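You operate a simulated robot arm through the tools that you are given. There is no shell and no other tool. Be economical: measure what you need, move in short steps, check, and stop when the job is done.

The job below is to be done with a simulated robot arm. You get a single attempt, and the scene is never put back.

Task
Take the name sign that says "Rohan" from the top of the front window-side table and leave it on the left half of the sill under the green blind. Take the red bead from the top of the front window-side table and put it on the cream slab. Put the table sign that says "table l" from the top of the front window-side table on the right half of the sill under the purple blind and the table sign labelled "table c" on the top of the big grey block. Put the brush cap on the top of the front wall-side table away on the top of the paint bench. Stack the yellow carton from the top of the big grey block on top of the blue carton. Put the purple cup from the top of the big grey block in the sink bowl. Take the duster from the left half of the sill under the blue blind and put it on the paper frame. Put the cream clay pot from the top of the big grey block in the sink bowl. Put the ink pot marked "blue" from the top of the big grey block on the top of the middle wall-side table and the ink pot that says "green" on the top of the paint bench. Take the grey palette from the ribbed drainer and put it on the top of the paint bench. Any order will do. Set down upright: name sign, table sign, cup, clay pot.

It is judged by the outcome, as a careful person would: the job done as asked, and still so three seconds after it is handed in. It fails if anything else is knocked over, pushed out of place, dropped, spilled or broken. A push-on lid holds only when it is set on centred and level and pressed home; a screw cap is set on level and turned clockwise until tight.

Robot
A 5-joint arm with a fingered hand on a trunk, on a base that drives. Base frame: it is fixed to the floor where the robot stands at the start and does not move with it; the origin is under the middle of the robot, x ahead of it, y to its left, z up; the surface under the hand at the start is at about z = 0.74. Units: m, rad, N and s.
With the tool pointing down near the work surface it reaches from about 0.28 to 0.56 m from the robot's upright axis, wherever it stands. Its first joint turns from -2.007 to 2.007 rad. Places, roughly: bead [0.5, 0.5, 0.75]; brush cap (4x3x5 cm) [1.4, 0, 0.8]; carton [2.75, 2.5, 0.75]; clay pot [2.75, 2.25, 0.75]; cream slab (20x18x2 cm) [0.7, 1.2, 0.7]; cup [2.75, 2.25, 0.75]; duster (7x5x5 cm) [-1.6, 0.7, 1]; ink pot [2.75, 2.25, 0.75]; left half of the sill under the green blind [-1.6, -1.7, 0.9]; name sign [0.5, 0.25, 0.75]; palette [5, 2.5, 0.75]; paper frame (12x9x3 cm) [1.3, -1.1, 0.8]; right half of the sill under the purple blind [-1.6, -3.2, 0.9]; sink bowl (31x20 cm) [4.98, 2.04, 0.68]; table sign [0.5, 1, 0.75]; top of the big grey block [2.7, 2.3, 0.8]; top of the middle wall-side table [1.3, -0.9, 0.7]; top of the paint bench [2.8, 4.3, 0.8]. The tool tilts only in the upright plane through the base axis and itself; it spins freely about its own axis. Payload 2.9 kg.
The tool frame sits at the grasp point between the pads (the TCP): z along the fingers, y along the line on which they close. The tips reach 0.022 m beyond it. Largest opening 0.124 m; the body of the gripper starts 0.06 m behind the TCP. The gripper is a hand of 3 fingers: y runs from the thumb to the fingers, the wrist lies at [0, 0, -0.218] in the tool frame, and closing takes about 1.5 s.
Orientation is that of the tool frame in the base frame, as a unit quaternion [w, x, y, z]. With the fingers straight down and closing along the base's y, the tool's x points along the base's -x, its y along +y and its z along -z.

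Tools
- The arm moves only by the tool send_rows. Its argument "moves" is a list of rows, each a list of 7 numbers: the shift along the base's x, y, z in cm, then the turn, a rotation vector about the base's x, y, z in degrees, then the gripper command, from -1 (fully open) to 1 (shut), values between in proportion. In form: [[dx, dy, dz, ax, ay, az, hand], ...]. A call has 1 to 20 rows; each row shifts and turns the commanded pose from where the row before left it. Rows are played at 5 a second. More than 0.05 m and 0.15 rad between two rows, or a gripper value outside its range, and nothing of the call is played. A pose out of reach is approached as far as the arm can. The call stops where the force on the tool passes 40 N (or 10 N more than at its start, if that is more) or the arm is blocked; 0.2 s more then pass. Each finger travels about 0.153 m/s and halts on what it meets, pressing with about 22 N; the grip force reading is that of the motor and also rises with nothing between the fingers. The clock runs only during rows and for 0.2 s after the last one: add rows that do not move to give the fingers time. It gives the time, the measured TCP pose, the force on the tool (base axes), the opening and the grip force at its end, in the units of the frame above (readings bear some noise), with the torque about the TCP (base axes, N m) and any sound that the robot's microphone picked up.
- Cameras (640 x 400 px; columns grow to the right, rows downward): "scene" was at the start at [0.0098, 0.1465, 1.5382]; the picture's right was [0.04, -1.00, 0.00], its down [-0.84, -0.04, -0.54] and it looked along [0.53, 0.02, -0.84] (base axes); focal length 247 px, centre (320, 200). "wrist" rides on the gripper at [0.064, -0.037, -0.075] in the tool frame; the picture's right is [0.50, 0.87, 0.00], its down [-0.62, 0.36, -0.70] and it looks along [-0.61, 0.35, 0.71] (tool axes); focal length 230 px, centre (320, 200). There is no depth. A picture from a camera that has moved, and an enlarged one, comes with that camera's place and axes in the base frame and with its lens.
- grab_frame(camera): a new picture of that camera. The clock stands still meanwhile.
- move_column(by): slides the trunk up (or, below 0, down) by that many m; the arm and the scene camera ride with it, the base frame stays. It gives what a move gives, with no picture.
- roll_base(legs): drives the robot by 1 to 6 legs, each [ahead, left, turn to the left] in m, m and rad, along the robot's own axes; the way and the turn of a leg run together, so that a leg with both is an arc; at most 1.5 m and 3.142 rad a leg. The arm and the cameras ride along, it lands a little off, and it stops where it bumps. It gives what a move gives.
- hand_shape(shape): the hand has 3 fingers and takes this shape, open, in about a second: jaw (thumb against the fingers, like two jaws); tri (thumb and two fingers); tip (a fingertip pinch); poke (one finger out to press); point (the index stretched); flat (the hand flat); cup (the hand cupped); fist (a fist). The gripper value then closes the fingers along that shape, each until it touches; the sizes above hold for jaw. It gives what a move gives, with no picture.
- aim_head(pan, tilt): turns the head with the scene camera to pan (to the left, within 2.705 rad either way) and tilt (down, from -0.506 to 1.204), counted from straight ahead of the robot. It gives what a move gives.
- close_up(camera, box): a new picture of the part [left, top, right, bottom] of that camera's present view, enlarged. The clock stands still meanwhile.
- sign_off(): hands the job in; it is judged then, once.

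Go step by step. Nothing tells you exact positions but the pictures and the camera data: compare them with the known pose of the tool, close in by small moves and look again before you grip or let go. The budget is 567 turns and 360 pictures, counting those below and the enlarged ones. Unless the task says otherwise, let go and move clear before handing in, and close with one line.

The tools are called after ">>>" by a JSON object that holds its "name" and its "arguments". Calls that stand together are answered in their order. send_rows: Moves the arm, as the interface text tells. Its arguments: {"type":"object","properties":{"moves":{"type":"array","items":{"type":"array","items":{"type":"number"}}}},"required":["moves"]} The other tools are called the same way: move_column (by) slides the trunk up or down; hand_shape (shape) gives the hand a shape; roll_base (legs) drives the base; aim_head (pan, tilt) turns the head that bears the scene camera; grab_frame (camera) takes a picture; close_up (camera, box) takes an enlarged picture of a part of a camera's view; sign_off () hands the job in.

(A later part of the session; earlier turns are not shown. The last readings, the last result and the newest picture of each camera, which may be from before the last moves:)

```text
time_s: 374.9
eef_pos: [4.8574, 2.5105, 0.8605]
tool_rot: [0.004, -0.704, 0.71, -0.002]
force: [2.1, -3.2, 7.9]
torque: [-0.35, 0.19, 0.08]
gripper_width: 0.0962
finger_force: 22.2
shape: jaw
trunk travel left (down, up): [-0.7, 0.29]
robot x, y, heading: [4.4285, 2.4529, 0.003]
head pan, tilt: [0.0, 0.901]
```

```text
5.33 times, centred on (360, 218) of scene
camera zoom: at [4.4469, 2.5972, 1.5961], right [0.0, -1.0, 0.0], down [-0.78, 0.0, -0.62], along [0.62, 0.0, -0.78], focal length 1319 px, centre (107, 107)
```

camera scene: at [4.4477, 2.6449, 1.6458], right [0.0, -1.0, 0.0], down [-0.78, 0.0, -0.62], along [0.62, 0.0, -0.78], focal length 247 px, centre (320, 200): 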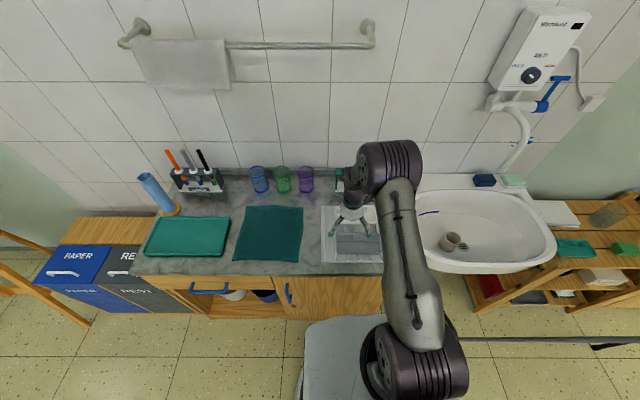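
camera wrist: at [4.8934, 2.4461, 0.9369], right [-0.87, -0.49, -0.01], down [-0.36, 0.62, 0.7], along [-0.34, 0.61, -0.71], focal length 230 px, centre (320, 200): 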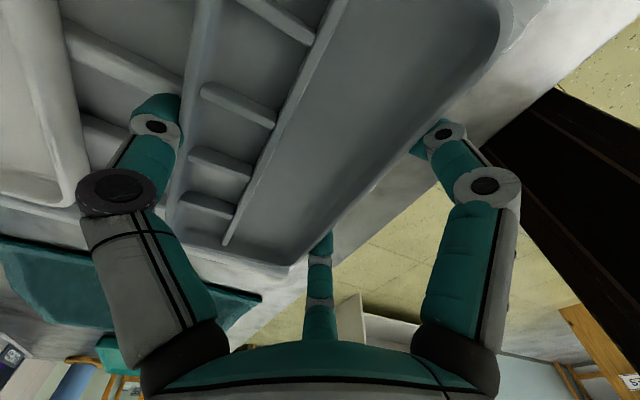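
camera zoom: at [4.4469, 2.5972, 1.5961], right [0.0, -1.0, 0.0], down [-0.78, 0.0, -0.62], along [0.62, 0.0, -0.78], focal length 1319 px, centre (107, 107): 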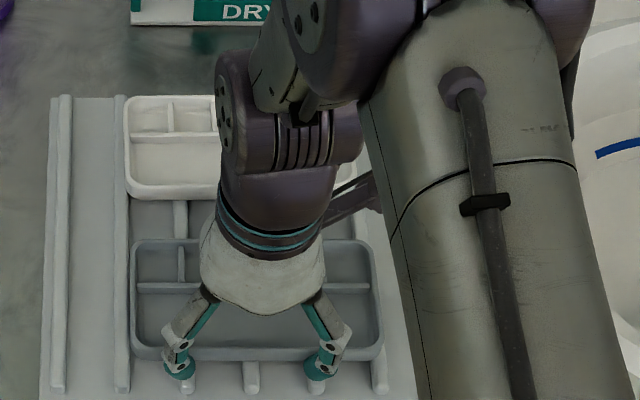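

>>> {"name": "send_rows", "arguments": {"moves": [[0, 0, 1, 0, 0, 0, 1], [0, 0, 2, 0, 0, 0, 1], [0, 0, 3, 0, 0, 0, 1], [0, 0, 0, 0, 0, 0, 1]]}}

>>> {"name": "grab_frame", "arguments": {"camera": "wrist"}}

>>> {"name": "grab_frame", "arguments": {"camera": "scene"}}

```text
time_s: 375.9
eef_pos: [4.8563, 2.5121, 0.9203]
tool_rot: [0.001, -0.704, 0.71, -0.002]
force: [-0.4, -0.3, -0.2]
torque: [-0.02, 0.04, 0.02]
gripper_width: 0.0957
finger_force: 22.4
shape: jaw
trunk travel left (down, up): [-0.7, 0.29]
robot x, y, heading: [4.43, 2.456, 0.0]
head pan, tilt: [0.0, 0.901]
```

```text
249 pictures are left
camera wrist: at [4.8931, 2.4484, 0.9959], right [-0.87, -0.49, 0.0], down [-0.35, 0.62, 0.7], along [-0.34, 0.61, -0.71], focal length 230 px, centre (320, 200)
```

wrist: 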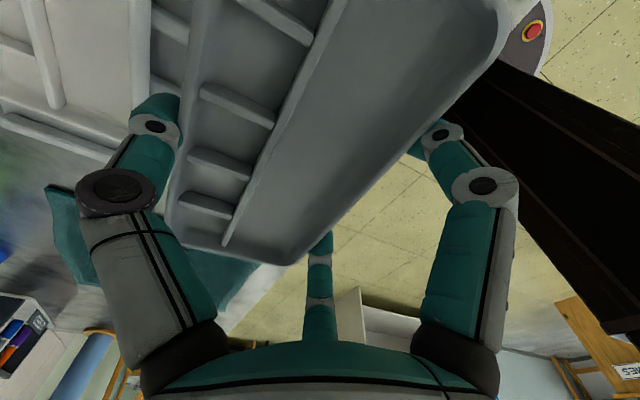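

```text
248 pictures are left
camera scene: at [4.4482, 2.5978, 1.5958], right [0.0, -1.0, 0.0], down [-0.78, 0.0, -0.62], along [0.62, 0.0, -0.78], focal length 247 px, centre (320, 200)
```

scene: 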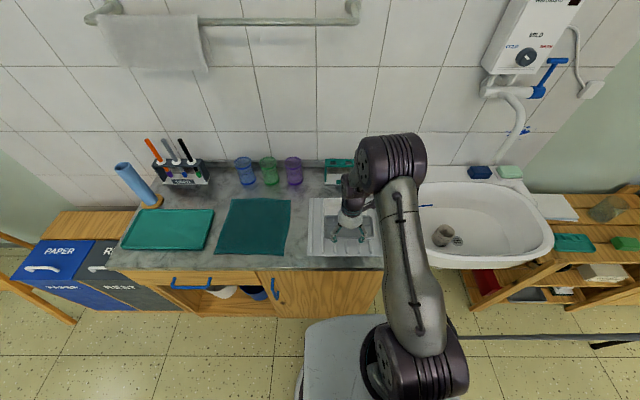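

Palette lifted. The clay pot in the sink looks odd, so I'll zoom in on it.

>>> {"name": "close_up", "arguments": {"camera": "scene", "box": [400, 190, 500, 260]}}

```text
5.71 times, centred on (450, 225) of scene
camera zoom: at [4.4482, 2.5978, 1.5958], right [0.0, -1.0, 0.0], down [-0.78, 0.0, -0.62], along [0.62, 0.0, -0.78], focal length 1413 px, centre (-423, 57)
```

zoom: 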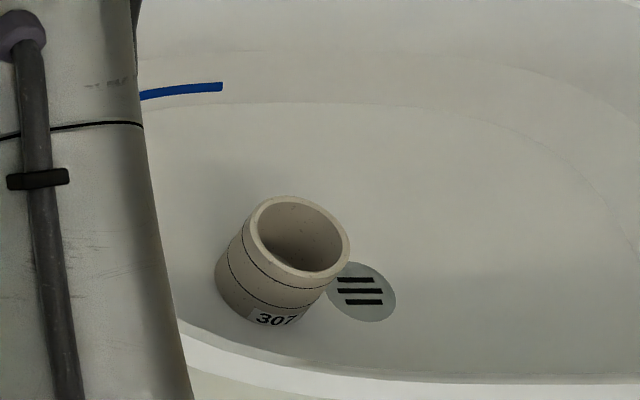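

It's fine, upright. Now I'll carry the palette to the bench.

>>> {"name": "move_column", "arguments": {"by": 0.1}}

>>> {"name": "roll_base", "arguments": {"legs": [[-0.45, 0, 0], [0, 0.85, 0], [0, 0, 1.57], [0, 1.0, 0]]}}

>>> {"name": "grab_frame", "arguments": {"camera": "scene"}}

```text
time_s: 377.2
eef_pos: [4.8575, 2.5121, 1.0189]
tool_rot: [0.002, -0.704, 0.71, -0.002]
force: [-0.8, -0.6, -1.0]
torque: [0.02, 0.04, 0.01]
gripper_width: 0.0959
finger_force: 21.7
shape: jaw
trunk travel left (down, up): [-0.8, 0.19]
robot x, y, heading: [4.4319, 2.4548, 0.002]
head pan, tilt: [0.0, 0.901]
```

```text
time_s: 392.7
eef_pos: [2.914, 3.703, 1.0191]
tool_rot: [-0.003, 1.0, 0.011, -0.001]
force: [-0.5, -1.1, -1.0]
torque: [-0.01, -0.03, 0.01]
gripper_width: 0.0957
finger_force: 21.8
shape: jaw
trunk travel left (down, up): [-0.8, 0.19]
robot x, y, heading: [2.9859, 3.2819, 1.604]
head pan, tilt: [0.0, 0.901]
```

```text
246 pictures are left
camera scene: at [2.8394, 3.2887, 1.6958], right [1.0, 0.03, 0.0], down [0.03, -0.78, -0.62], along [-0.02, 0.62, -0.78], focal length 247 px, centre (320, 200)
```

scene: 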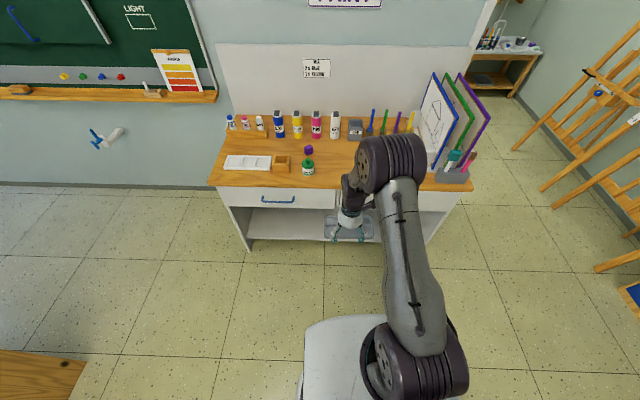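

>>> {"name": "roll_base", "arguments": {"legs": [[0.455, 0, -0.034]]}}

>>> {"name": "move_column", "arguments": {"by": -0.12}}

>>> {"name": "grab_frame", "arguments": {"camera": "scene"}}

>>> {"name": "grab_frame", "arguments": {"camera": "wrist"}}

```text
time_s: 395.5
eef_pos: [2.9152, 4.1609, 1.0203]
tool_rot: [-0.003, 1.0, -0.002, 0.0]
force: [0.1, 0.5, -1.3]
torque: [0.01, -0.01, 0.0]
gripper_width: 0.0958
finger_force: 22.3
shape: jaw
trunk travel left (down, up): [-0.8, 0.19]
robot x, y, heading: [2.9733, 3.7366, 1.58]
head pan, tilt: [0.0, 0.901]
```

```text
time_s: 397.0
eef_pos: [2.9147, 4.1608, 0.9002]
tool_rot: [-0.003, 1.0, -0.002, 0.001]
force: [-0.2, 0.6, -0.8]
torque: [-0.01, 0.02, 0.03]
gripper_width: 0.0953
finger_force: 21.7
shape: jaw
trunk travel left (down, up): [-0.68, 0.31]
robot x, y, heading: [2.9775, 3.7377, 1.574]
head pan, tilt: [0.0, 0.901]
```

```text
245 pictures are left
camera scene: at [2.8307, 3.7491, 1.5759], right [1.0, 0.01, 0.0], down [0.01, -0.78, -0.62], along [-0.01, 0.62, -0.78], focal length 247 px, centre (320, 200)
```

scene: 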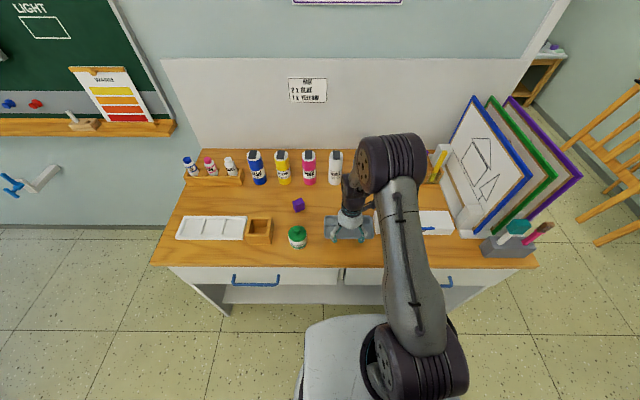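

```text
244 pictures are left
camera wrist: at [2.9789, 4.1981, 0.9759], right [0.5, -0.87, 0.0], down [-0.62, -0.36, 0.7], along [-0.61, -0.35, -0.71], focal length 230 px, centre (320, 200)
```

wrist: 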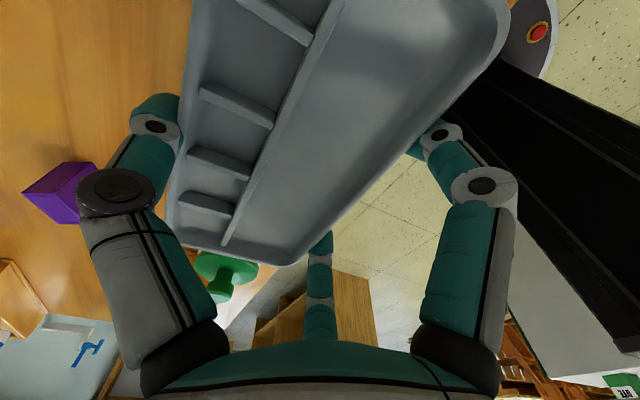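

>>> {"name": "send_rows", "arguments": {"moves": [[2, -0.3, -2, 0, 0, 0, 1], [0, 0, -2, 0, 0, 0, 1], [0, 0, -2, 0, 0, 0, 1], [0, 0, -0.5, 0, 0, 0, 1], [0, 0, 0, 0, 0, 0, 1]]}}

>>> {"name": "close_up", "arguments": {"camera": "scene", "box": [280, 180, 440, 280]}}

```text
time_s: 398.2
eef_pos: [2.928, 4.156, 0.8338]
tool_rot: [-0.002, 1.0, -0.002, 0.0]
force: [0.4, -0.4, -1.0]
torque: [0.0, 0.01, 0.03]
gripper_width: 0.0949
finger_force: 21.9
shape: jaw
out of reach, approached as far as the arm can: row 1
trunk travel left (down, up): [-0.68, 0.31]
robot x, y, heading: [2.9758, 3.734, 1.58]
head pan, tilt: [0.0, 0.901]
```

```text
4.00 times, centred on (360, 230) of scene
camera zoom: at [2.8307, 3.7492, 1.5758], right [1.0, 0.01, 0.0], down [0.01, -0.78, -0.62], along [-0.01, 0.62, -0.78], focal length 989 px, centre (160, 80)
```

zoom: 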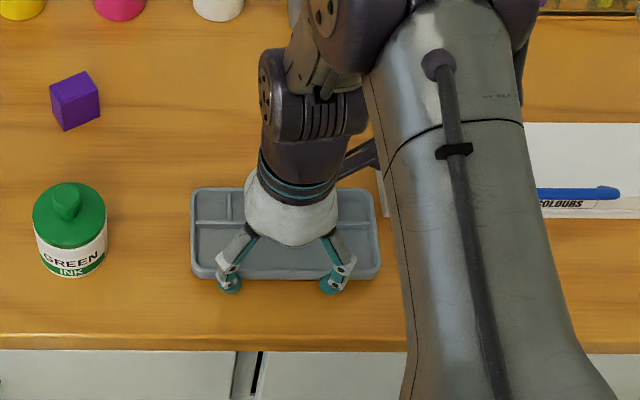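

>>> {"name": "send_rows", "arguments": {"moves": [[0, 0, -0.4, 0, 0, 0, 1], [0, 0, -0.4, 0, 0, 0, 1], [0, 0, 0, 0, 0, 0, 1]]}}

```text
time_s: 399.0
eef_pos: [2.928, 4.1569, 0.8264]
tool_rot: [-0.002, 1.0, -0.002, 0.0]
force: [-0.1, 0.3, -0.5]
torque: [-0.05, -0.03, 0.01]
gripper_width: 0.0949
finger_force: 22.2
shape: jaw
trunk travel left (down, up): [-0.68, 0.31]
robot x, y, heading: [2.9734, 3.7359, 1.577]
head pan, tilt: [0.0, 0.901]
```

>>> {"name": "send_rows", "arguments": {"moves": [[0, 0, -0.3, 0, 0, 0, 1], [0, 0, -0.3, 0, 0, 0, 1], [0, 0, 0, 0, 0, 0, 1]]}}

```text
time_s: 399.8
eef_pos: [2.9281, 4.1567, 0.8232]
tool_rot: [-0.007, 1.0, -0.002, -0.001]
force: [0.2, 6.8, 39.8]
torque: [-0.85, -0.23, -0.02]
gripper_width: 0.092
finger_force: 22.0
shape: jaw
trunk travel left (down, up): [-0.68, 0.31]
robot x, y, heading: [2.9768, 3.7341, 1.582]
head pan, tilt: [0.0, 0.901]
```

>>> {"name": "send_rows", "arguments": {"moves": [[0, 0, 0.2, 0, 0, 0, 1], [0, 0, 0, 0, 0, 0, 0], [0, 0, 0, 0, 0, 0, -0.8], [0, 0, 0, 0, 0, 0, -0.9], [0, 0, 0, 0, 0, 0, -0.9], [0, 0, 2, 0, 0, 0, -0.9], [0, 0, 4, 0, 0, 0, -0.9], [0, 0, 4, 0, 0, 0, -0.9], [0, 0, 0, 0, 0, 0, -0.9]]}}

>>> {"name": "grab_frame", "arguments": {"camera": "wrist"}}

>>> {"name": "close_up", "arguments": {"camera": "scene", "box": [240, 170, 480, 300]}}

```text
time_s: 401.8
eef_pos: [2.9287, 4.1564, 0.925]
tool_rot: [-0.002, 1.0, -0.002, 0.0]
force: [-0.5, 0.3, 0.7]
torque: [0.0, 0.04, 0.0]
gripper_width: 0.1179
finger_force: 0.1
shape: jaw
trunk travel left (down, up): [-0.68, 0.31]
robot x, y, heading: [2.9731, 3.7362, 1.58]
head pan, tilt: [0.0, 0.901]
```

```text
242 pictures are left
camera wrist: at [2.9924, 4.1943, 1.0005], right [0.5, -0.87, 0.0], down [-0.62, -0.36, 0.7], along [-0.61, -0.34, -0.71], focal length 230 px, centre (320, 200)
```

wrist: 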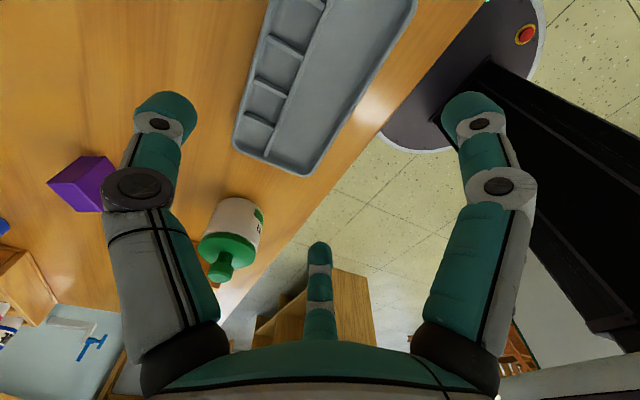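

```text
2.67 times, centred on (360, 235) of scene
camera zoom: at [2.8304, 3.7496, 1.5758], right [1.0, 0.01, 0.0], down [0.01, -0.78, -0.62], along [0.0, 0.62, -0.78], focal length 659 px, centre (213, 107)
```

zoom: 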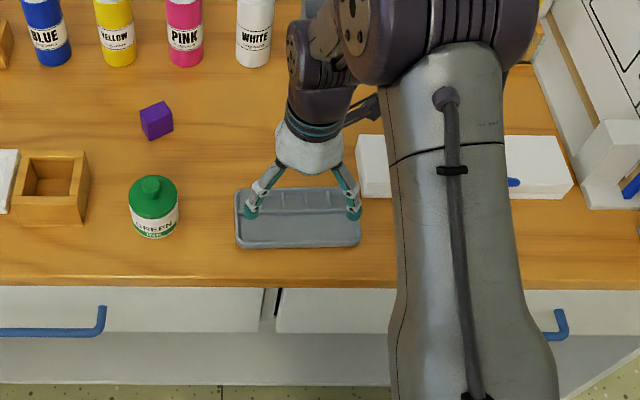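

The palette is in place. Next is the purple cup: I'll back off, turn to face the block from the +y side and look.

>>> {"name": "move_column", "arguments": {"by": 0.08}}

>>> {"name": "roll_base", "arguments": {"legs": [[-0.45, 0, 0], [0, 0, 3.13], [0.2, -0.35, 0]]}}

>>> {"name": "aim_head", "arguments": {"pan": 0.0, "tilt": 1.0}}

>>> {"name": "grab_frame", "arguments": {"camera": "scene"}}

>>> {"name": "grab_frame", "arguments": {"camera": "wrist"}}

```text
time_s: 402.9
eef_pos: [2.9284, 4.157, 1.0047]
tool_rot: [-0.003, 1.0, -0.003, 0.0]
force: [-0.2, -1.1, 0.0]
torque: [0.0, 0.0, 0.02]
gripper_width: 0.118
finger_force: 0.0
shape: jaw
trunk travel left (down, up): [-0.76, 0.23]
robot x, y, heading: [2.9746, 3.7356, 1.581]
head pan, tilt: [0.0, 0.901]
```

```text
time_s: 415.1
eef_pos: [2.6761, 2.6645, 1.0043]
tool_rot: [0.0, 0.004, 1.0, -0.002]
force: [0.2, 0.2, -0.3]
torque: [0.03, 0.03, 0.0]
gripper_width: 0.1179
finger_force: 0.1
shape: jaw
trunk travel left (down, up): [-0.76, 0.23]
robot x, y, heading: [2.6342, 3.083, -1.566]
head pan, tilt: [0.0, 0.901]
```

```text
time_s: 415.8
eef_pos: [2.6768, 2.6638, 1.0051]
tool_rot: [0.001, 0.004, 1.0, -0.003]
force: [0.7, -0.7, -0.5]
torque: [-0.01, 0.03, 0.04]
gripper_width: 0.1177
finger_force: 0.0
shape: jaw
trunk travel left (down, up): [-0.76, 0.23]
robot x, y, heading: [2.6324, 3.0844, -1.567]
head pan, tilt: [0.0, 1.0]
```

```text
240 pictures are left
camera scene: at [2.7767, 3.0756, 1.6487], right [-1.0, 0.0, 0.0], down [0.0, 0.84, -0.54], along [0.0, -0.54, -0.84], focal length 247 px, centre (320, 200)
```

scene: 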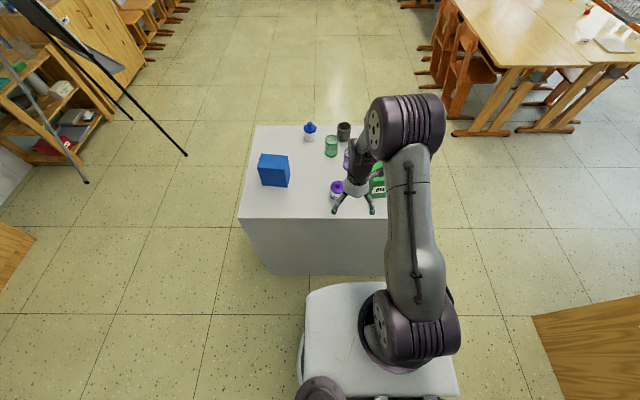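

```text
239 pictures are left
camera wrist: at [2.6115, 2.6295, 1.0804], right [-0.49, 0.87, 0.0], down [0.62, 0.35, 0.7], along [0.61, 0.34, -0.71], focal length 230 px, centre (320, 200)
```

wrist: 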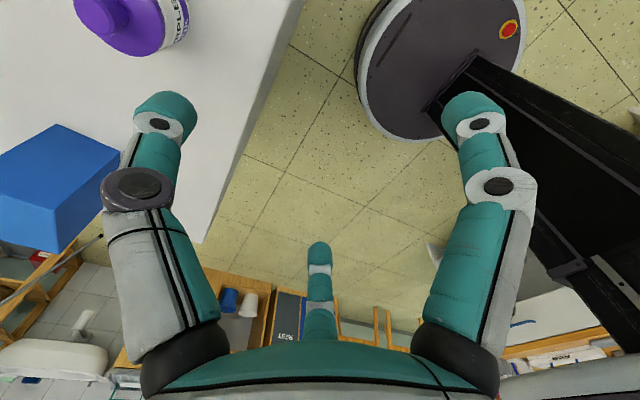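

My base disc's radius is about 0.24 m. I'll move closer and narrow the hand.

>>> {"name": "roll_base", "arguments": {"legs": [[0.2, -0.03, 0]]}}

>>> {"name": "send_rows", "arguments": {"moves": [[0, -3, 0, 0, 0, 0, -0.5], [0, -3, 0, 0, 0, 0, -0.5], [0, -1.5, 0, 0, 0, 0, -0.5], [0, 0, 0, 0, 0, 0, -0.5]]}}

>>> {"name": "grab_frame", "arguments": {"camera": "wrist"}}

>>> {"name": "aim_head", "arguments": {"pan": 0.3, "tilt": 1.1}}

>>> {"name": "grab_frame", "arguments": {"camera": "scene"}}

```text
time_s: 417.4
eef_pos: [2.6506, 2.4662, 1.004]
tool_rot: [0.0, 0.002, 1.0, -0.003]
force: [-0.2, 0.0, 0.5]
torque: [0.02, -0.02, 0.0]
gripper_width: 0.1181
finger_force: 0.1
shape: jaw
trunk travel left (down, up): [-0.76, 0.23]
robot x, y, heading: [2.6017, 2.8862, -1.563]
head pan, tilt: [0.0, 1.0]
```

```text
time_s: 418.4
eef_pos: [2.6564, 2.3912, 1.0032]
tool_rot: [0.0, 0.005, 1.0, -0.002]
force: [-0.7, 0.2, 0.3]
torque: [0.01, 0.03, 0.02]
gripper_width: 0.0933
finger_force: 0.0
shape: jaw
out of reach, approached as far as the arm can: row 2
trunk travel left (down, up): [-0.76, 0.23]
robot x, y, heading: [2.602, 2.8891, -1.558]
head pan, tilt: [0.0, 1.0]
```

```text
238 pictures are left
camera wrist: at [2.5917, 2.3561, 1.0804], right [-0.49, 0.87, 0.0], down [0.62, 0.35, 0.7], along [0.61, 0.34, -0.71], focal length 230 px, centre (320, 200)
```

wrist: 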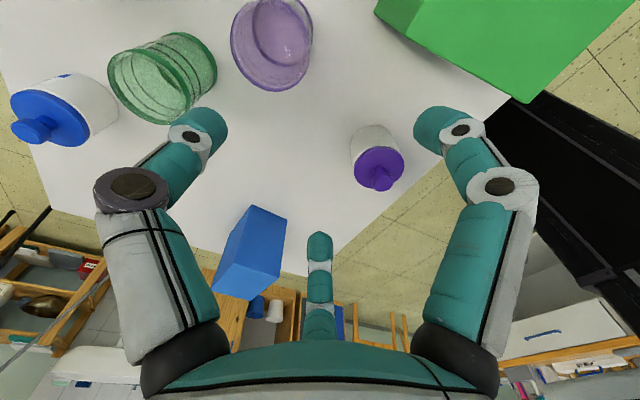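

```text
time_s: 419.2
eef_pos: [2.657, 2.3912, 1.0047]
tool_rot: [0.0, 0.006, 1.0, -0.003]
force: [0.4, 0.3, -0.2]
torque: [-0.01, -0.01, -0.04]
gripper_width: 0.0931
finger_force: 0.1
shape: jaw
trunk travel left (down, up): [-0.76, 0.23]
robot x, y, heading: [2.6014, 2.8875, -1.56]
head pan, tilt: [0.3, 1.1]
```

```text
237 pictures are left
camera scene: at [2.7669, 2.8864, 1.642], right [-0.95, -0.3, 0.0], down [-0.27, 0.85, -0.45], along [0.14, -0.43, -0.89], focal length 247 px, centre (320, 200)
```

scene: 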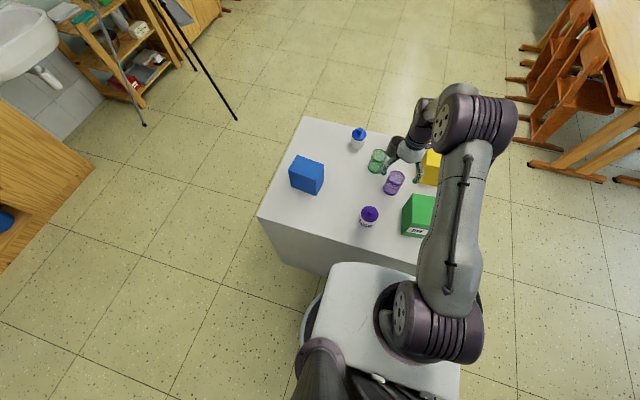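

The purple cup is at about (2.65, 2.34) and the green cup is only 8.5 cm away, so I'll turn the thumb slightly away from it. I'll creep 2 cm closer and lower the trunk.

>>> {"name": "roll_base", "arguments": {"legs": [[0.02, 0, 0]]}}

>>> {"name": "send_rows", "arguments": {"moves": [[-0.3, -1.5, 0, 0, 0, -6, -0.5], [-0.3, -1.5, 0, 0, 0, -6, -0.5], [0, 0, 0, 0, 0, 0, -0.5]]}}

>>> {"name": "move_column", "arguments": {"by": -0.07}}

>>> {"name": "grab_frame", "arguments": {"camera": "wrist"}}

>>> {"name": "close_up", "arguments": {"camera": "scene", "box": [340, 110, 500, 210]}}

```text
time_s: 420.1
eef_pos: [2.6568, 2.3786, 1.004]
tool_rot: [0.0, 0.006, 1.0, -0.002]
force: [0.4, 0.0, -0.8]
torque: [-0.02, -0.03, 0.02]
gripper_width: 0.0934
finger_force: 0.0
shape: jaw
trunk travel left (down, up): [-0.76, 0.23]
robot x, y, heading: [2.6017, 2.8743, -1.563]
head pan, tilt: [0.3, 1.1]
stopped in leg 1: the robot was blocked; the commanded pose is now the measured one
```

```text
time_s: 420.9
eef_pos: [2.6505, 2.3506, 1.0043]
tool_rot: [0.001, 0.11, 0.994, -0.002]
force: [0.4, -0.4, 0.5]
torque: [-0.02, -0.01, 0.01]
gripper_width: 0.0934
finger_force: 0.0
shape: jaw
trunk travel left (down, up): [-0.76, 0.23]
robot x, y, heading: [2.604, 2.8733, -1.56]
head pan, tilt: [0.3, 1.1]
```

```text
time_s: 422.0
eef_pos: [2.6506, 2.3505, 0.9347]
tool_rot: [0.0, 0.11, 0.994, -0.003]
force: [0.3, 0.3, 1.0]
torque: [-0.02, -0.02, 0.03]
gripper_width: 0.0931
finger_force: 0.1
shape: jaw
trunk travel left (down, up): [-0.69, 0.3]
robot x, y, heading: [2.6, 2.8754, -1.557]
head pan, tilt: [0.3, 1.1]
```

```text
236 pictures are left
camera wrist: at [2.58, 2.3288, 1.01], right [-0.3, 0.95, 0.0], down [0.68, 0.22, 0.7], along [0.67, 0.21, -0.71], focal length 230 px, centre (320, 200)
```

wrist: 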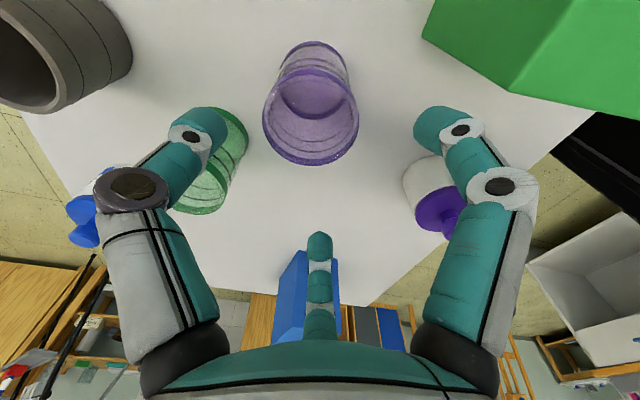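

```text
4.00 times, centred on (420, 160) of scene
camera zoom: at [2.7671, 2.8743, 1.572], right [-0.95, -0.3, 0.0], down [-0.27, 0.85, -0.45], along [0.14, -0.43, -0.89], focal length 989 px, centre (-80, 360)
```

zoom: 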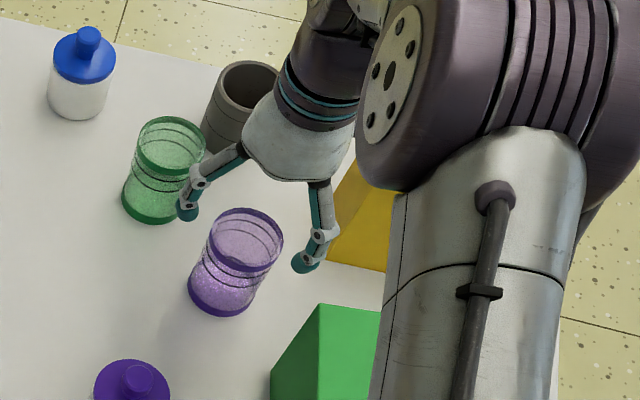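

Centred within a centimetre. I'll lower to the grip height and close gently.

>>> {"name": "send_rows", "arguments": {"moves": [[-0.6, -0.7, -3, 0, 0, 0, -0.5], [0, 0, -3, 0, 0, 0, -0.5], [0, 0, 0, 0, 0, 0, -0.5]]}}

>>> {"name": "grab_frame", "arguments": {"camera": "wrist"}}

```text
time_s: 422.8
eef_pos: [2.6452, 2.3423, 0.8737]
tool_rot: [0.0, 0.11, 0.994, -0.002]
force: [-0.8, -1.0, 0.2]
torque: [0.01, -0.01, 0.01]
gripper_width: 0.0934
finger_force: 0.1
shape: jaw
trunk travel left (down, up): [-0.69, 0.3]
robot x, y, heading: [2.5998, 2.8751, -1.564]
head pan, tilt: [0.3, 1.1]
```

```text
234 pictures are left
camera wrist: at [2.5734, 2.3222, 0.9493], right [-0.3, 0.95, -0.01], down [0.68, 0.22, 0.7], along [0.67, 0.21, -0.71], focal length 230 px, centre (320, 200)
```

wrist: 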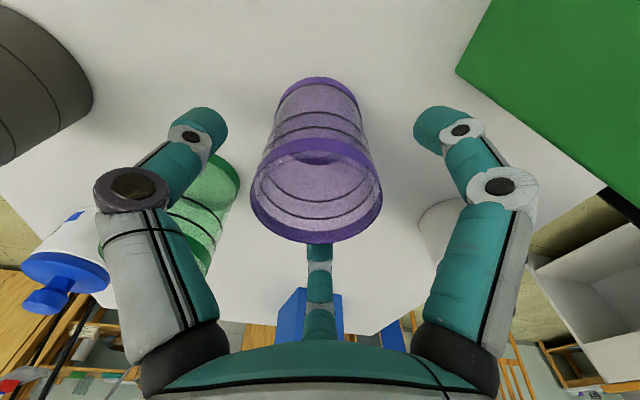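

>>> {"name": "send_rows", "arguments": {"moves": [[0, 0, -2.2, 0, 0, 0, -0.5], [0, 0, -2.2, 0, 0, 0, -0.5], [0, 0, 0, 0, 0, 0, -0.2], [0, 0, 0, 0, 0, 0, 0.1], [0, 0, 0, 0, 0, 0, 0.5], [0, 0, 0, 0, 0, 0, 0.5], [0, 0, 0, 0, 0, 0, 0.5], [0, 0, 0, 0, 0, 0, 0.5]]}}

>>> {"name": "grab_frame", "arguments": {"camera": "wrist"}}

```text
time_s: 424.6
eef_pos: [2.6425, 2.3419, 0.8295]
tool_rot: [0.002, 0.109, 0.994, -0.003]
force: [0.1, 0.1, 0.8]
torque: [0.01, -0.03, 0.03]
gripper_width: 0.0503
finger_force: 22.2
shape: jaw
trunk travel left (down, up): [-0.69, 0.3]
robot x, y, heading: [2.6024, 2.8734, -1.561]
head pan, tilt: [0.3, 1.1]
```

```text
233 pictures are left
camera wrist: at [2.5732, 2.3217, 0.9052], right [-0.3, 0.95, 0.0], down [0.68, 0.22, 0.7], along [0.67, 0.21, -0.71], focal length 230 px, centre (320, 200)
```

wrist: 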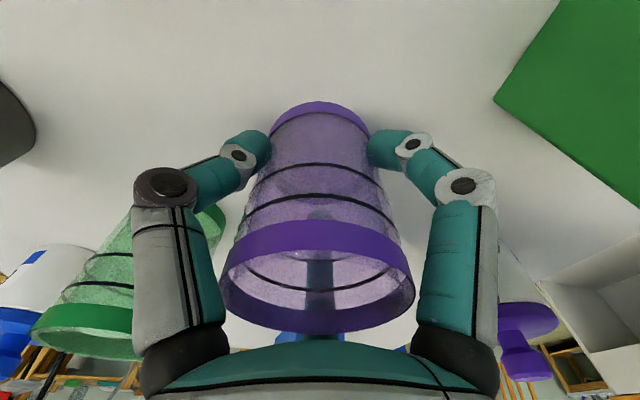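

Cup gripped. I'll lift it and drive round to the sink.

>>> {"name": "send_rows", "arguments": {"moves": [[0, 0, 2, 0, 0, 0, 0.5], [0, 0, 3, 0, 0, 0, 0.5], [0, 0, 4, 0, 0, 0, 0.5], [0, 0, 0, 0, 0, 0, 0.5]]}}

>>> {"name": "move_column", "arguments": {"by": 0.12}}

>>> {"name": "roll_base", "arguments": {"legs": [[-0.35, 0, 0], [0, 0, 1.56], [1.35, 0, 0], [0.2, -0.9, 0]]}}

>>> {"name": "grab_frame", "arguments": {"camera": "wrist"}}

>>> {"name": "aim_head", "arguments": {"pan": -0.4, "tilt": 0.8}}

>>> {"name": "grab_frame", "arguments": {"camera": "scene"}}

```text
time_s: 425.6
eef_pos: [2.6445, 2.3424, 0.92]
tool_rot: [0.001, 0.11, 0.994, -0.001]
force: [0.3, -0.5, -1.2]
torque: [0.0, 0.05, 0.0]
gripper_width: 0.0506
finger_force: 22.2
shape: jaw
trunk travel left (down, up): [-0.69, 0.3]
robot x, y, heading: [2.6023, 2.8751, -1.563]
head pan, tilt: [0.3, 1.1]
```

```text
time_s: 427.1
eef_pos: [2.6444, 2.3421, 1.0401]
tool_rot: [0.001, 0.109, 0.994, -0.003]
force: [0.9, 0.8, 0.4]
torque: [-0.02, 0.01, -0.02]
gripper_width: 0.0509
finger_force: 21.9
shape: jaw
trunk travel left (down, up): [-0.81, 0.18]
robot x, y, heading: [2.6036, 2.8713, -1.558]
head pan, tilt: [0.3, 1.1]
```

```text
time_s: 443.8
eef_pos: [4.6478, 2.3236, 1.0408]
tool_rot: [0.002, -0.618, 0.786, -0.002]
force: [-0.5, 0.4, -1.7]
torque: [-0.02, 0.01, 0.03]
gripper_width: 0.0505
finger_force: 22.1
shape: jaw
trunk travel left (down, up): [-0.81, 0.18]
robot x, y, heading: [4.1139, 2.2891, -0.008]
head pan, tilt: [0.3, 1.1]
```

```text
232 pictures are left
camera wrist: at [4.6686, 2.2532, 1.1161], right [-0.96, -0.28, 0.0], down [-0.2, 0.68, 0.7], along [-0.19, 0.67, -0.71], focal length 230 px, centre (320, 200)
```

wrist: 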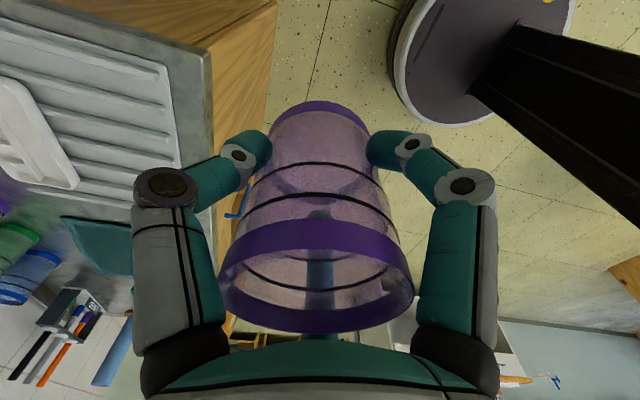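

```text
time_s: 444.9
eef_pos: [4.6487, 2.323, 1.0391]
tool_rot: [0.002, -0.618, 0.786, -0.002]
force: [0.0, -0.1, 0.4]
torque: [0.01, 0.01, -0.05]
gripper_width: 0.0509
finger_force: 21.9
shape: jaw
trunk travel left (down, up): [-0.81, 0.18]
robot x, y, heading: [4.1133, 2.2937, -0.01]
head pan, tilt: [-0.4, 0.799]
```

```text
231 pictures are left
camera scene: at [4.1321, 2.4033, 1.7137], right [-0.4, -0.92, 0.0], down [-0.66, 0.28, -0.7], along [0.64, -0.28, -0.72], focal length 247 px, centre (320, 200)
```

scene: 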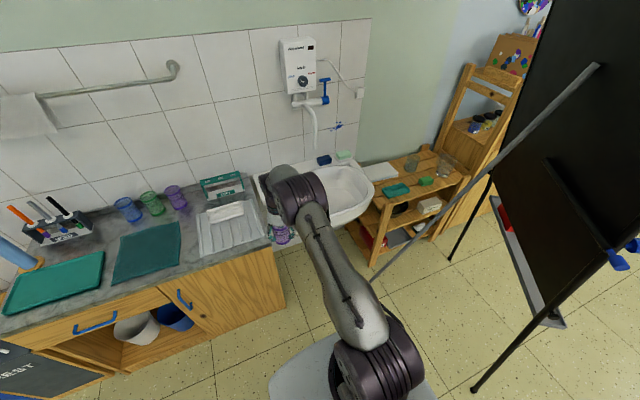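

I'll turn the hand so the two fingers straddle the clay pot's direction, then move in over the basin.

>>> {"name": "send_rows", "arguments": {"moves": [[0, 0, 0, 0, 0, -8.4, 0.5], [0, 0, 0, 0, 0, -8.4, 0.5], [0, 0, 0, 0, 0, -8.4, 0.5], [0, 0, 0, 0, 0, -8.4, 0.5], [0, 0, 0, 0, 0, -8.4, 0.5], [0, 0, 0, 0, 0, -8.4, 0.5], [0, 0, 0, 0, 0, -8.4, 0.5], [0, 0, 0, 0, 0, -8.4, 0.5], [0, 0, 0, 0, 0, -8.4, 0.5], [0, 0, 0, 0, 0, 0, 0.5]]}}

>>> {"name": "roll_base", "arguments": {"legs": [[0.33, -0.16, 0]]}}

>>> {"name": "send_rows", "arguments": {"moves": [[-0.3, -4, 0, 0, 0, 0, 0.5], [-0.3, -4, 0, 0, 0, 0, 0.5], [-0.4, -4, 0, 0, 0, 0, 0.5], [0, -4, 0, 0, 0, 0, 0.5], [0, 0, 0, 0, 0, 0, 0.5]]}}

>>> {"name": "grab_frame", "arguments": {"camera": "wrist"}}

>>> {"name": "grab_frame", "arguments": {"camera": "scene"}}

```text
time_s: 447.1
eef_pos: [4.6495, 2.3234, 1.0392]
tool_rot: [0.001, -0.006, 1.0, 0.0]
force: [0.2, 0.0, -0.8]
torque: [0.0, 0.0, 0.02]
gripper_width: 0.0505
finger_force: 21.7
shape: jaw
trunk travel left (down, up): [-0.81, 0.18]
robot x, y, heading: [4.1203, 2.2924, -0.006]
head pan, tilt: [-0.4, 0.799]
```

```text
time_s: 449.5
eef_pos: [4.9762, 2.1536, 1.0398]
tool_rot: [0.001, -0.004, 1.0, 0.0]
force: [0.8, 0.5, -0.1]
torque: [0.01, -0.01, -0.01]
gripper_width: 0.0508
finger_force: 21.7
shape: jaw
trunk travel left (down, up): [-0.81, 0.18]
robot x, y, heading: [4.4429, 2.1267, -0.015]
head pan, tilt: [-0.4, 0.799]
```

```text
time_s: 450.7
eef_pos: [4.9664, 1.9956, 1.0397]
tool_rot: [0.001, -0.003, 1.0, -0.001]
force: [0.1, 1.3, -0.2]
torque: [0.0, -0.02, -0.02]
gripper_width: 0.0508
finger_force: 21.3
shape: jaw
trunk travel left (down, up): [-0.81, 0.18]
robot x, y, heading: [4.4404, 2.1274, -0.017]
head pan, tilt: [-0.4, 0.799]
```

```text
230 pictures are left
camera wrist: at [4.9034, 1.959, 1.1167], right [-0.51, 0.86, 0.0], down [0.61, 0.36, 0.7], along [0.61, 0.35, -0.71], focal length 230 px, centre (320, 200)
```

wrist: 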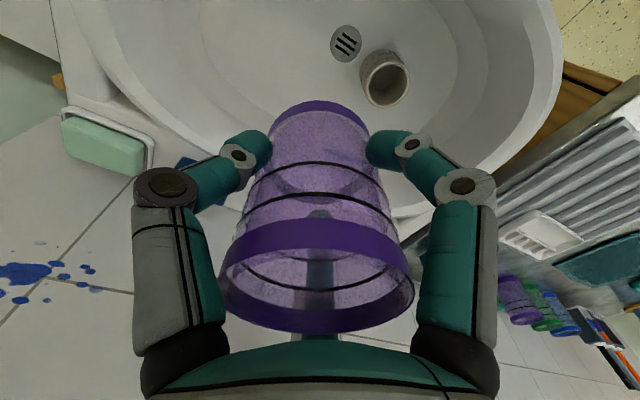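

```text
229 pictures are left
camera scene: at [4.4608, 2.2383, 1.7137], right [-0.4, -0.92, 0.0], down [-0.66, 0.29, -0.7], along [0.64, -0.28, -0.72], focal length 247 px, centre (320, 200)
```

scene: 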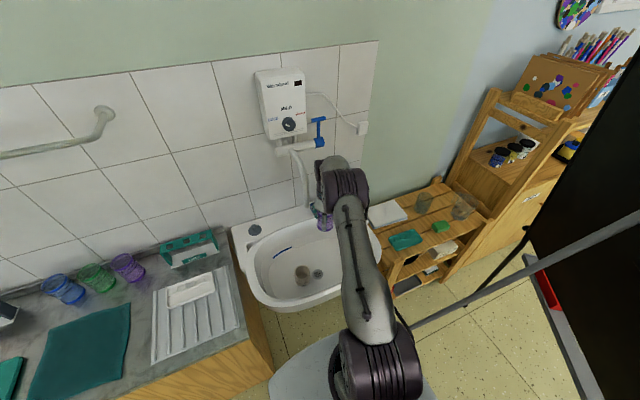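

>>> {"name": "move_column", "arguments": {"by": -0.22}}

>>> {"name": "send_rows", "arguments": {"moves": [[0, -0.5, -3, 0, 0, 0, 0.5], [0, 0, -2.5, 0, 0, 0, 0.5], [0, 0, 0, 0, 0, 0, 0.5]]}}

>>> {"name": "grab_frame", "arguments": {"camera": "wrist"}}

```text
time_s: 453.0
eef_pos: [4.9684, 1.9953, 0.8204]
tool_rot: [0.0, -0.003, 1.0, -0.001]
force: [0.4, 0.2, -0.2]
torque: [0.01, 0.02, -0.02]
gripper_width: 0.0507
finger_force: 22.9
shape: jaw
trunk travel left (down, up): [-0.59, 0.4]
robot x, y, heading: [4.4423, 2.1233, -0.016]
head pan, tilt: [-0.4, 0.799]
```

```text
time_s: 453.8
eef_pos: [4.9688, 1.9911, 0.7661]
tool_rot: [0.001, -0.003, 1.0, 0.001]
force: [0.8, 0.1, -0.4]
torque: [0.0, 0.01, 0.01]
gripper_width: 0.0503
finger_force: 22.2
shape: jaw
trunk travel left (down, up): [-0.59, 0.4]
robot x, y, heading: [4.4483, 2.1235, -0.013]
head pan, tilt: [-0.4, 0.799]
```

```text
228 pictures are left
camera wrist: at [4.9047, 1.9542, 0.8422], right [-0.51, 0.86, 0.0], down [0.61, 0.36, 0.7], along [0.61, 0.35, -0.71], focal length 230 px, centre (320, 200)
```

wrist: 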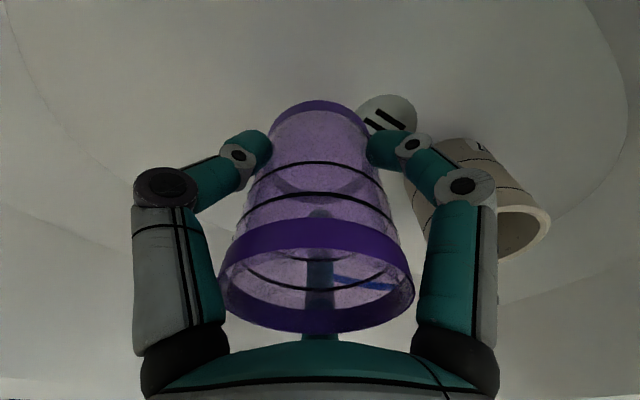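

>>> {"name": "send_rows", "arguments": {"moves": [[0.5, 0, -1.5, 0, 0, 0, 0.5], [0, 0, -1.2, 0, 0, 0, 0.5], [0, 0, -0.3, 0, 0, 0, 0.5], [0, 0, 0, 0, 0, 0, 0.5]]}}

```text
time_s: 454.8
eef_pos: [4.9737, 1.9911, 0.7364]
tool_rot: [0.001, -0.003, 1.0, 0.0]
force: [-0.1, 1.0, -0.5]
torque: [-0.01, 0.03, -0.01]
gripper_width: 0.0503
finger_force: 22.6
shape: jaw
trunk travel left (down, up): [-0.59, 0.4]
robot x, y, heading: [4.4392, 2.1261, -0.017]
head pan, tilt: [-0.4, 0.799]
```

>>> {"name": "send_rows", "arguments": {"moves": [[0, 0, -0.4, 0, 0, 0, 0.5], [0, 0, -0.3, 0, 0, 0, 0.5], [0, 0, 0, 0, 0, 0, 0.5]]}}

```text
time_s: 455.6
eef_pos: [4.9725, 1.9911, 0.7291]
tool_rot: [0.0, -0.004, 1.0, 0.0]
force: [-0.5, 0.2, -0.1]
torque: [-0.02, 0.0, 0.02]
gripper_width: 0.0507
finger_force: 21.9
shape: jaw
trunk travel left (down, up): [-0.59, 0.4]
robot x, y, heading: [4.4418, 2.1287, -0.018]
head pan, tilt: [-0.4, 0.799]
```

>>> {"name": "send_rows", "arguments": {"moves": [[0, 0, -0.3, 0, 0, 0, 0.5], [0, 0, -0.3, 0, 0, 0, 0.5], [0, 0, 0, 0, 0, 0, 0.5]]}}

```text
time_s: 456.4
eef_pos: [4.9731, 1.9909, 0.7231]
tool_rot: [0.0, -0.003, 1.0, -0.001]
force: [0.2, -0.7, 4.1]
torque: [-0.13, -0.03, 0.05]
gripper_width: 0.0509
finger_force: 21.8
shape: jaw
trunk travel left (down, up): [-0.59, 0.4]
robot x, y, heading: [4.4427, 2.1238, -0.019]
head pan, tilt: [-0.4, 0.799]
```

Contact with the bowl floor. I'll release with a small opening and rise.

>>> {"name": "send_rows", "arguments": {"moves": [[0, 0, 0, 0, 0, 0, 0.1], [0, 0, 0, 0, 0, 0, -0.1], [0, 0, 0, 0, 0, 0, -0.25], [0, 0, 0, 0, 0, 0, -0.25], [0, 0, 2, 0, 0, 0, -0.25], [0, 0, 3, 0, 0, 0, -0.25], [0, 0, 4, 0, 0, 0, -0.25], [0, 0, 4, 0, 0, 0, -0.25], [0, 0, 0, 0, 0, 0, -0.25]]}}

>>> {"name": "move_column", "arguments": {"by": 0.15}}

>>> {"name": "grab_frame", "arguments": {"camera": "wrist"}}

```text
time_s: 458.4
eef_pos: [4.9724, 1.9897, 0.8509]
tool_rot: [0.0, -0.004, 1.0, 0.0]
force: [-0.3, -0.3, -0.3]
torque: [-0.04, 0.01, -0.01]
gripper_width: 0.0772
finger_force: 0.0
shape: jaw
trunk travel left (down, up): [-0.59, 0.4]
robot x, y, heading: [4.4416, 2.1263, -0.013]
head pan, tilt: [-0.4, 0.799]
```

```text
time_s: 460.1
eef_pos: [4.9728, 1.9885, 1.0012]
tool_rot: [0.0, -0.004, 1.0, 0.0]
force: [0.6, -0.3, -0.4]
torque: [0.0, 0.01, 0.04]
gripper_width: 0.077
finger_force: 0.1
shape: jaw
trunk travel left (down, up): [-0.74, 0.25]
robot x, y, heading: [4.4456, 2.1267, -0.02]
head pan, tilt: [-0.4, 0.799]
```

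```text
227 pictures are left
camera wrist: at [4.9093, 1.953, 1.0766], right [-0.51, 0.86, 0.0], down [0.61, 0.36, 0.7], along [0.61, 0.35, -0.71], focal length 230 px, centre (320, 200)
```

wrist: 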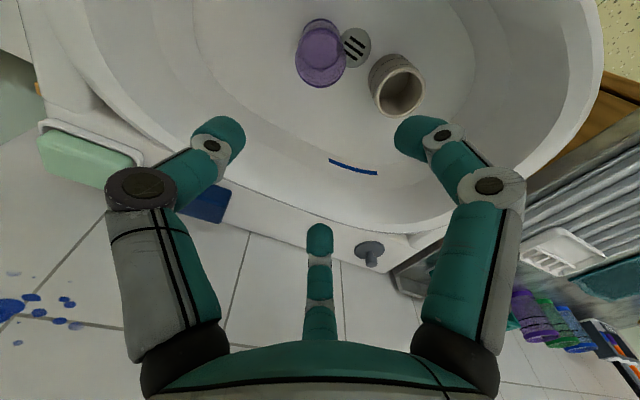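

Cup and pot both stand in the sink. Next I'll stack the yellow carton onto the blue one, so I'm driving to the -x side of the block.

>>> {"name": "roll_base", "arguments": {"legs": [[-0.4, 0, 0.015], [0, 1.1, 0], [-1.5, 0, 0], [-0.55, 0, 0], [0, -1.0, 0]]}}

>>> {"name": "aim_head", "arguments": {"pan": -0.2, "tilt": 0.95}}

>>> {"name": "grab_frame", "arguments": {"camera": "scene"}}

>>> {"name": "grab_frame", "arguments": {"camera": "wrist"}}

```text
time_s: 482.5
eef_pos: [2.4894, 2.0801, 1.001]
tool_rot: [0.001, -0.007, 1.0, -0.001]
force: [-0.6, 1.0, -0.7]
torque: [0.01, 0.01, 0.0]
gripper_width: 0.0771
finger_force: 0.1
shape: jaw
trunk travel left (down, up): [-0.74, 0.25]
robot x, y, heading: [1.9608, 2.2104, -0.008]
head pan, tilt: [-0.4, 0.799]
```

```text
time_s: 483.3
eef_pos: [2.4901, 2.0798, 1.0007]
tool_rot: [0.001, -0.006, 1.0, -0.001]
force: [0.1, 0.2, 0.6]
torque: [-0.02, 0.03, -0.01]
gripper_width: 0.0768
finger_force: 0.0
shape: jaw
trunk travel left (down, up): [-0.74, 0.25]
robot x, y, heading: [1.9642, 2.2099, -0.011]
head pan, tilt: [-0.201, 0.949]
```

```text
226 pictures are left
camera scene: at [1.9727, 2.3409, 1.6323], right [-0.21, -0.98, 0.0], down [-0.79, 0.17, -0.58], along [0.57, -0.12, -0.81], focal length 247 px, centre (320, 200)
```

scene: 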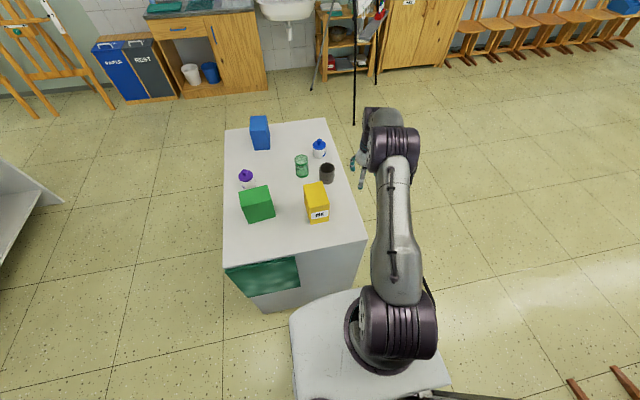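

```text
225 pictures are left
camera wrist: at [2.4258, 2.0423, 1.0767], right [-0.51, 0.86, 0.0], down [0.61, 0.36, 0.7], along [0.6, 0.36, -0.71], focal length 230 px, centre (320, 200)
```

wrist: 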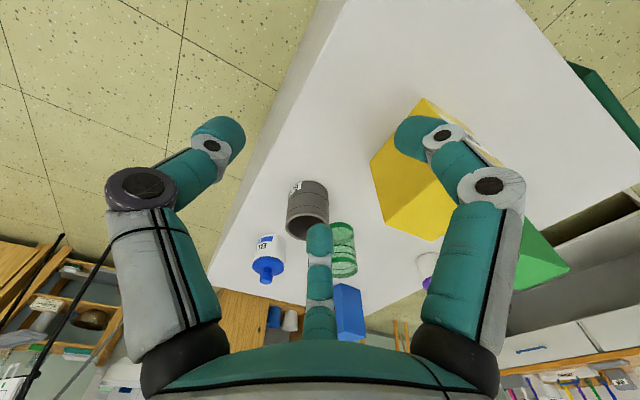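

>>> {"name": "close_up", "arguments": {"camera": "scene", "box": [215, 110, 375, 240]}}

```text
3.08 times, centred on (295, 175) of scene
camera zoom: at [1.9727, 2.3409, 1.6323], right [-0.21, -0.98, 0.0], down [-0.79, 0.17, -0.58], along [0.57, -0.12, -0.81], focal length 761 px, centre (397, 277)
```

zoom: 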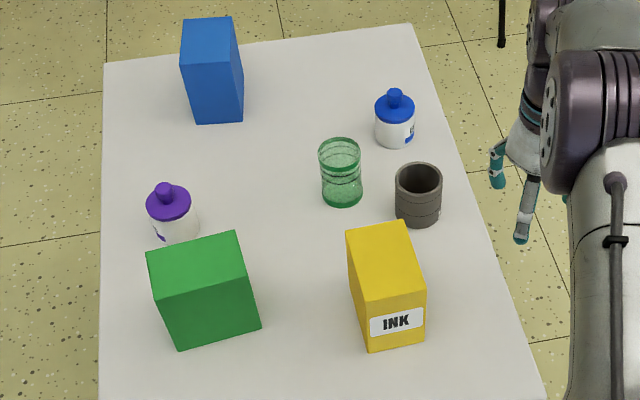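

The yellow carton is at (2.514, 2.24), 10.7 × 7.3 × 11.7 cm and aligned with the axes. The blue one is at (2.978, 2.425) with its top at z 0.905. I'll move over the yellow one with a wide opening.

>>> {"name": "roll_base", "arguments": {"legs": [[0.06, 0, 0.01]]}}

>>> {"name": "send_rows", "arguments": {"moves": [[-1, 4.4, 0, 0, 0, 0, -0.6], [-1, 4.4, 0, 0, 0, 0, -1], [-1, 4.4, 0, 0, 0, 0, -1], [0, 4.2, 0, 0, 0, 0, -1], [0, 0, 0, 0, 0, 0, -1]]}}

>>> {"name": "move_column", "arguments": {"by": -0.04}}

>>> {"name": "grab_frame", "arguments": {"camera": "wrist"}}

```text
time_s: 484.2
eef_pos: [2.5522, 2.0841, 0.9993]
tool_rot: [0.0, -0.01, 1.0, 0.0]
force: [0.2, -0.1, 0.3]
torque: [-0.02, 0.02, 0.01]
gripper_width: 0.0771
finger_force: 0.0
shape: jaw
trunk travel left (down, up): [-0.74, 0.25]
robot x, y, heading: [2.0171, 2.2111, 0.001]
head pan, tilt: [-0.201, 0.949]
```

```text
time_s: 485.4
eef_pos: [2.5219, 2.2594, 1.0026]
tool_rot: [0.002, -0.01, 1.0, 0.0]
force: [-0.1, -0.9, 0.0]
torque: [0.0, -0.06, -0.02]
gripper_width: 0.1241
finger_force: 0.0
shape: jaw
trunk travel left (down, up): [-0.74, 0.25]
robot x, y, heading: [2.0199, 2.2121, -0.001]
head pan, tilt: [-0.201, 0.949]
```

```text
time_s: 486.3
eef_pos: [2.5215, 2.2616, 0.9622]
tool_rot: [0.002, -0.011, 1.0, 0.0]
force: [0.3, 0.2, 1.1]
torque: [-0.01, 0.03, 0.01]
gripper_width: 0.1241
finger_force: 0.1
shape: jaw
trunk travel left (down, up): [-0.7, 0.29]
robot x, y, heading: [2.0205, 2.2096, 0.005]
head pan, tilt: [-0.201, 0.949]
```

```text
223 pictures are left
camera wrist: at [2.4579, 2.2228, 1.0386], right [-0.52, 0.86, 0.0], down [0.61, 0.37, 0.7], along [0.6, 0.36, -0.71], focal length 230 px, centre (320, 200)
```

wrist: 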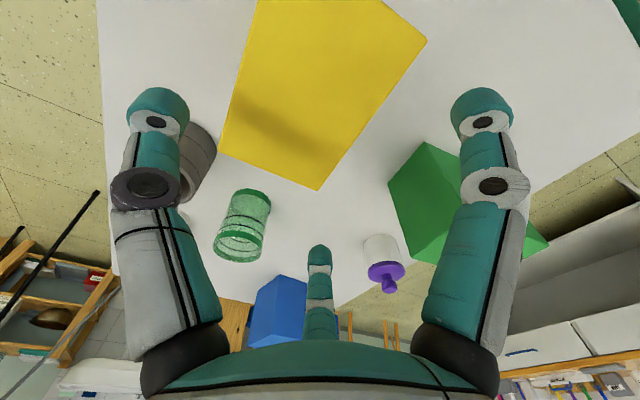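

>>> {"name": "send_rows", "arguments": {"moves": [[-1, 0, -3, 0, 0, 0, -1], [0, 0, -3.5, 0, 0, 0, -1], [0, 0, -3.5, 0, 0, 0, -1], [0, 0, 0, 0, 0, 0, -0.8], [0, 0, 0, 0, 0, 0, -0.3], [0, 0, 0, 0, 0, 0, 0.2], [0, 0, 0, 0, 0, 0, 0.6], [0, 0, 0, 0, 0, 0, 0.6], [0, 0, 0, 0, 0, 0, 0.6]]}}

>>> {"name": "grab_frame", "arguments": {"camera": "wrist"}}

```text
time_s: 487.1
eef_pos: [2.5133, 2.2604, 0.8764]
tool_rot: [0.008, -0.011, 1.0, 0.001]
force: [-5.1, -0.2, 26.6]
torque: [-0.45, -0.29, 0.0]
gripper_width: 0.0907
finger_force: 14.6
shape: jaw
trunk travel left (down, up): [-0.7, 0.29]
robot x, y, heading: [2.0179, 2.2085, 0.001]
head pan, tilt: [-0.201, 0.949]
stopped in row 4: the force on the tool passed its limit at 59 N (the readings are from after the stop); the commanded pose is now the measured one
```

```text
222 pictures are left
camera wrist: at [2.4489, 2.2231, 0.9514], right [-0.52, 0.85, -0.01], down [0.6, 0.37, 0.71], along [0.61, 0.36, -0.7], focal length 230 px, centre (320, 200)
```

wrist: 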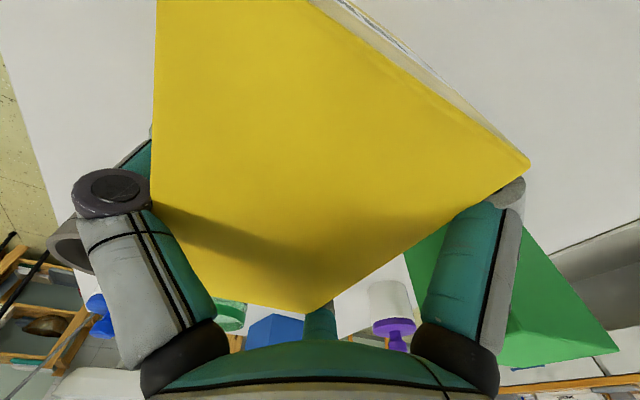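

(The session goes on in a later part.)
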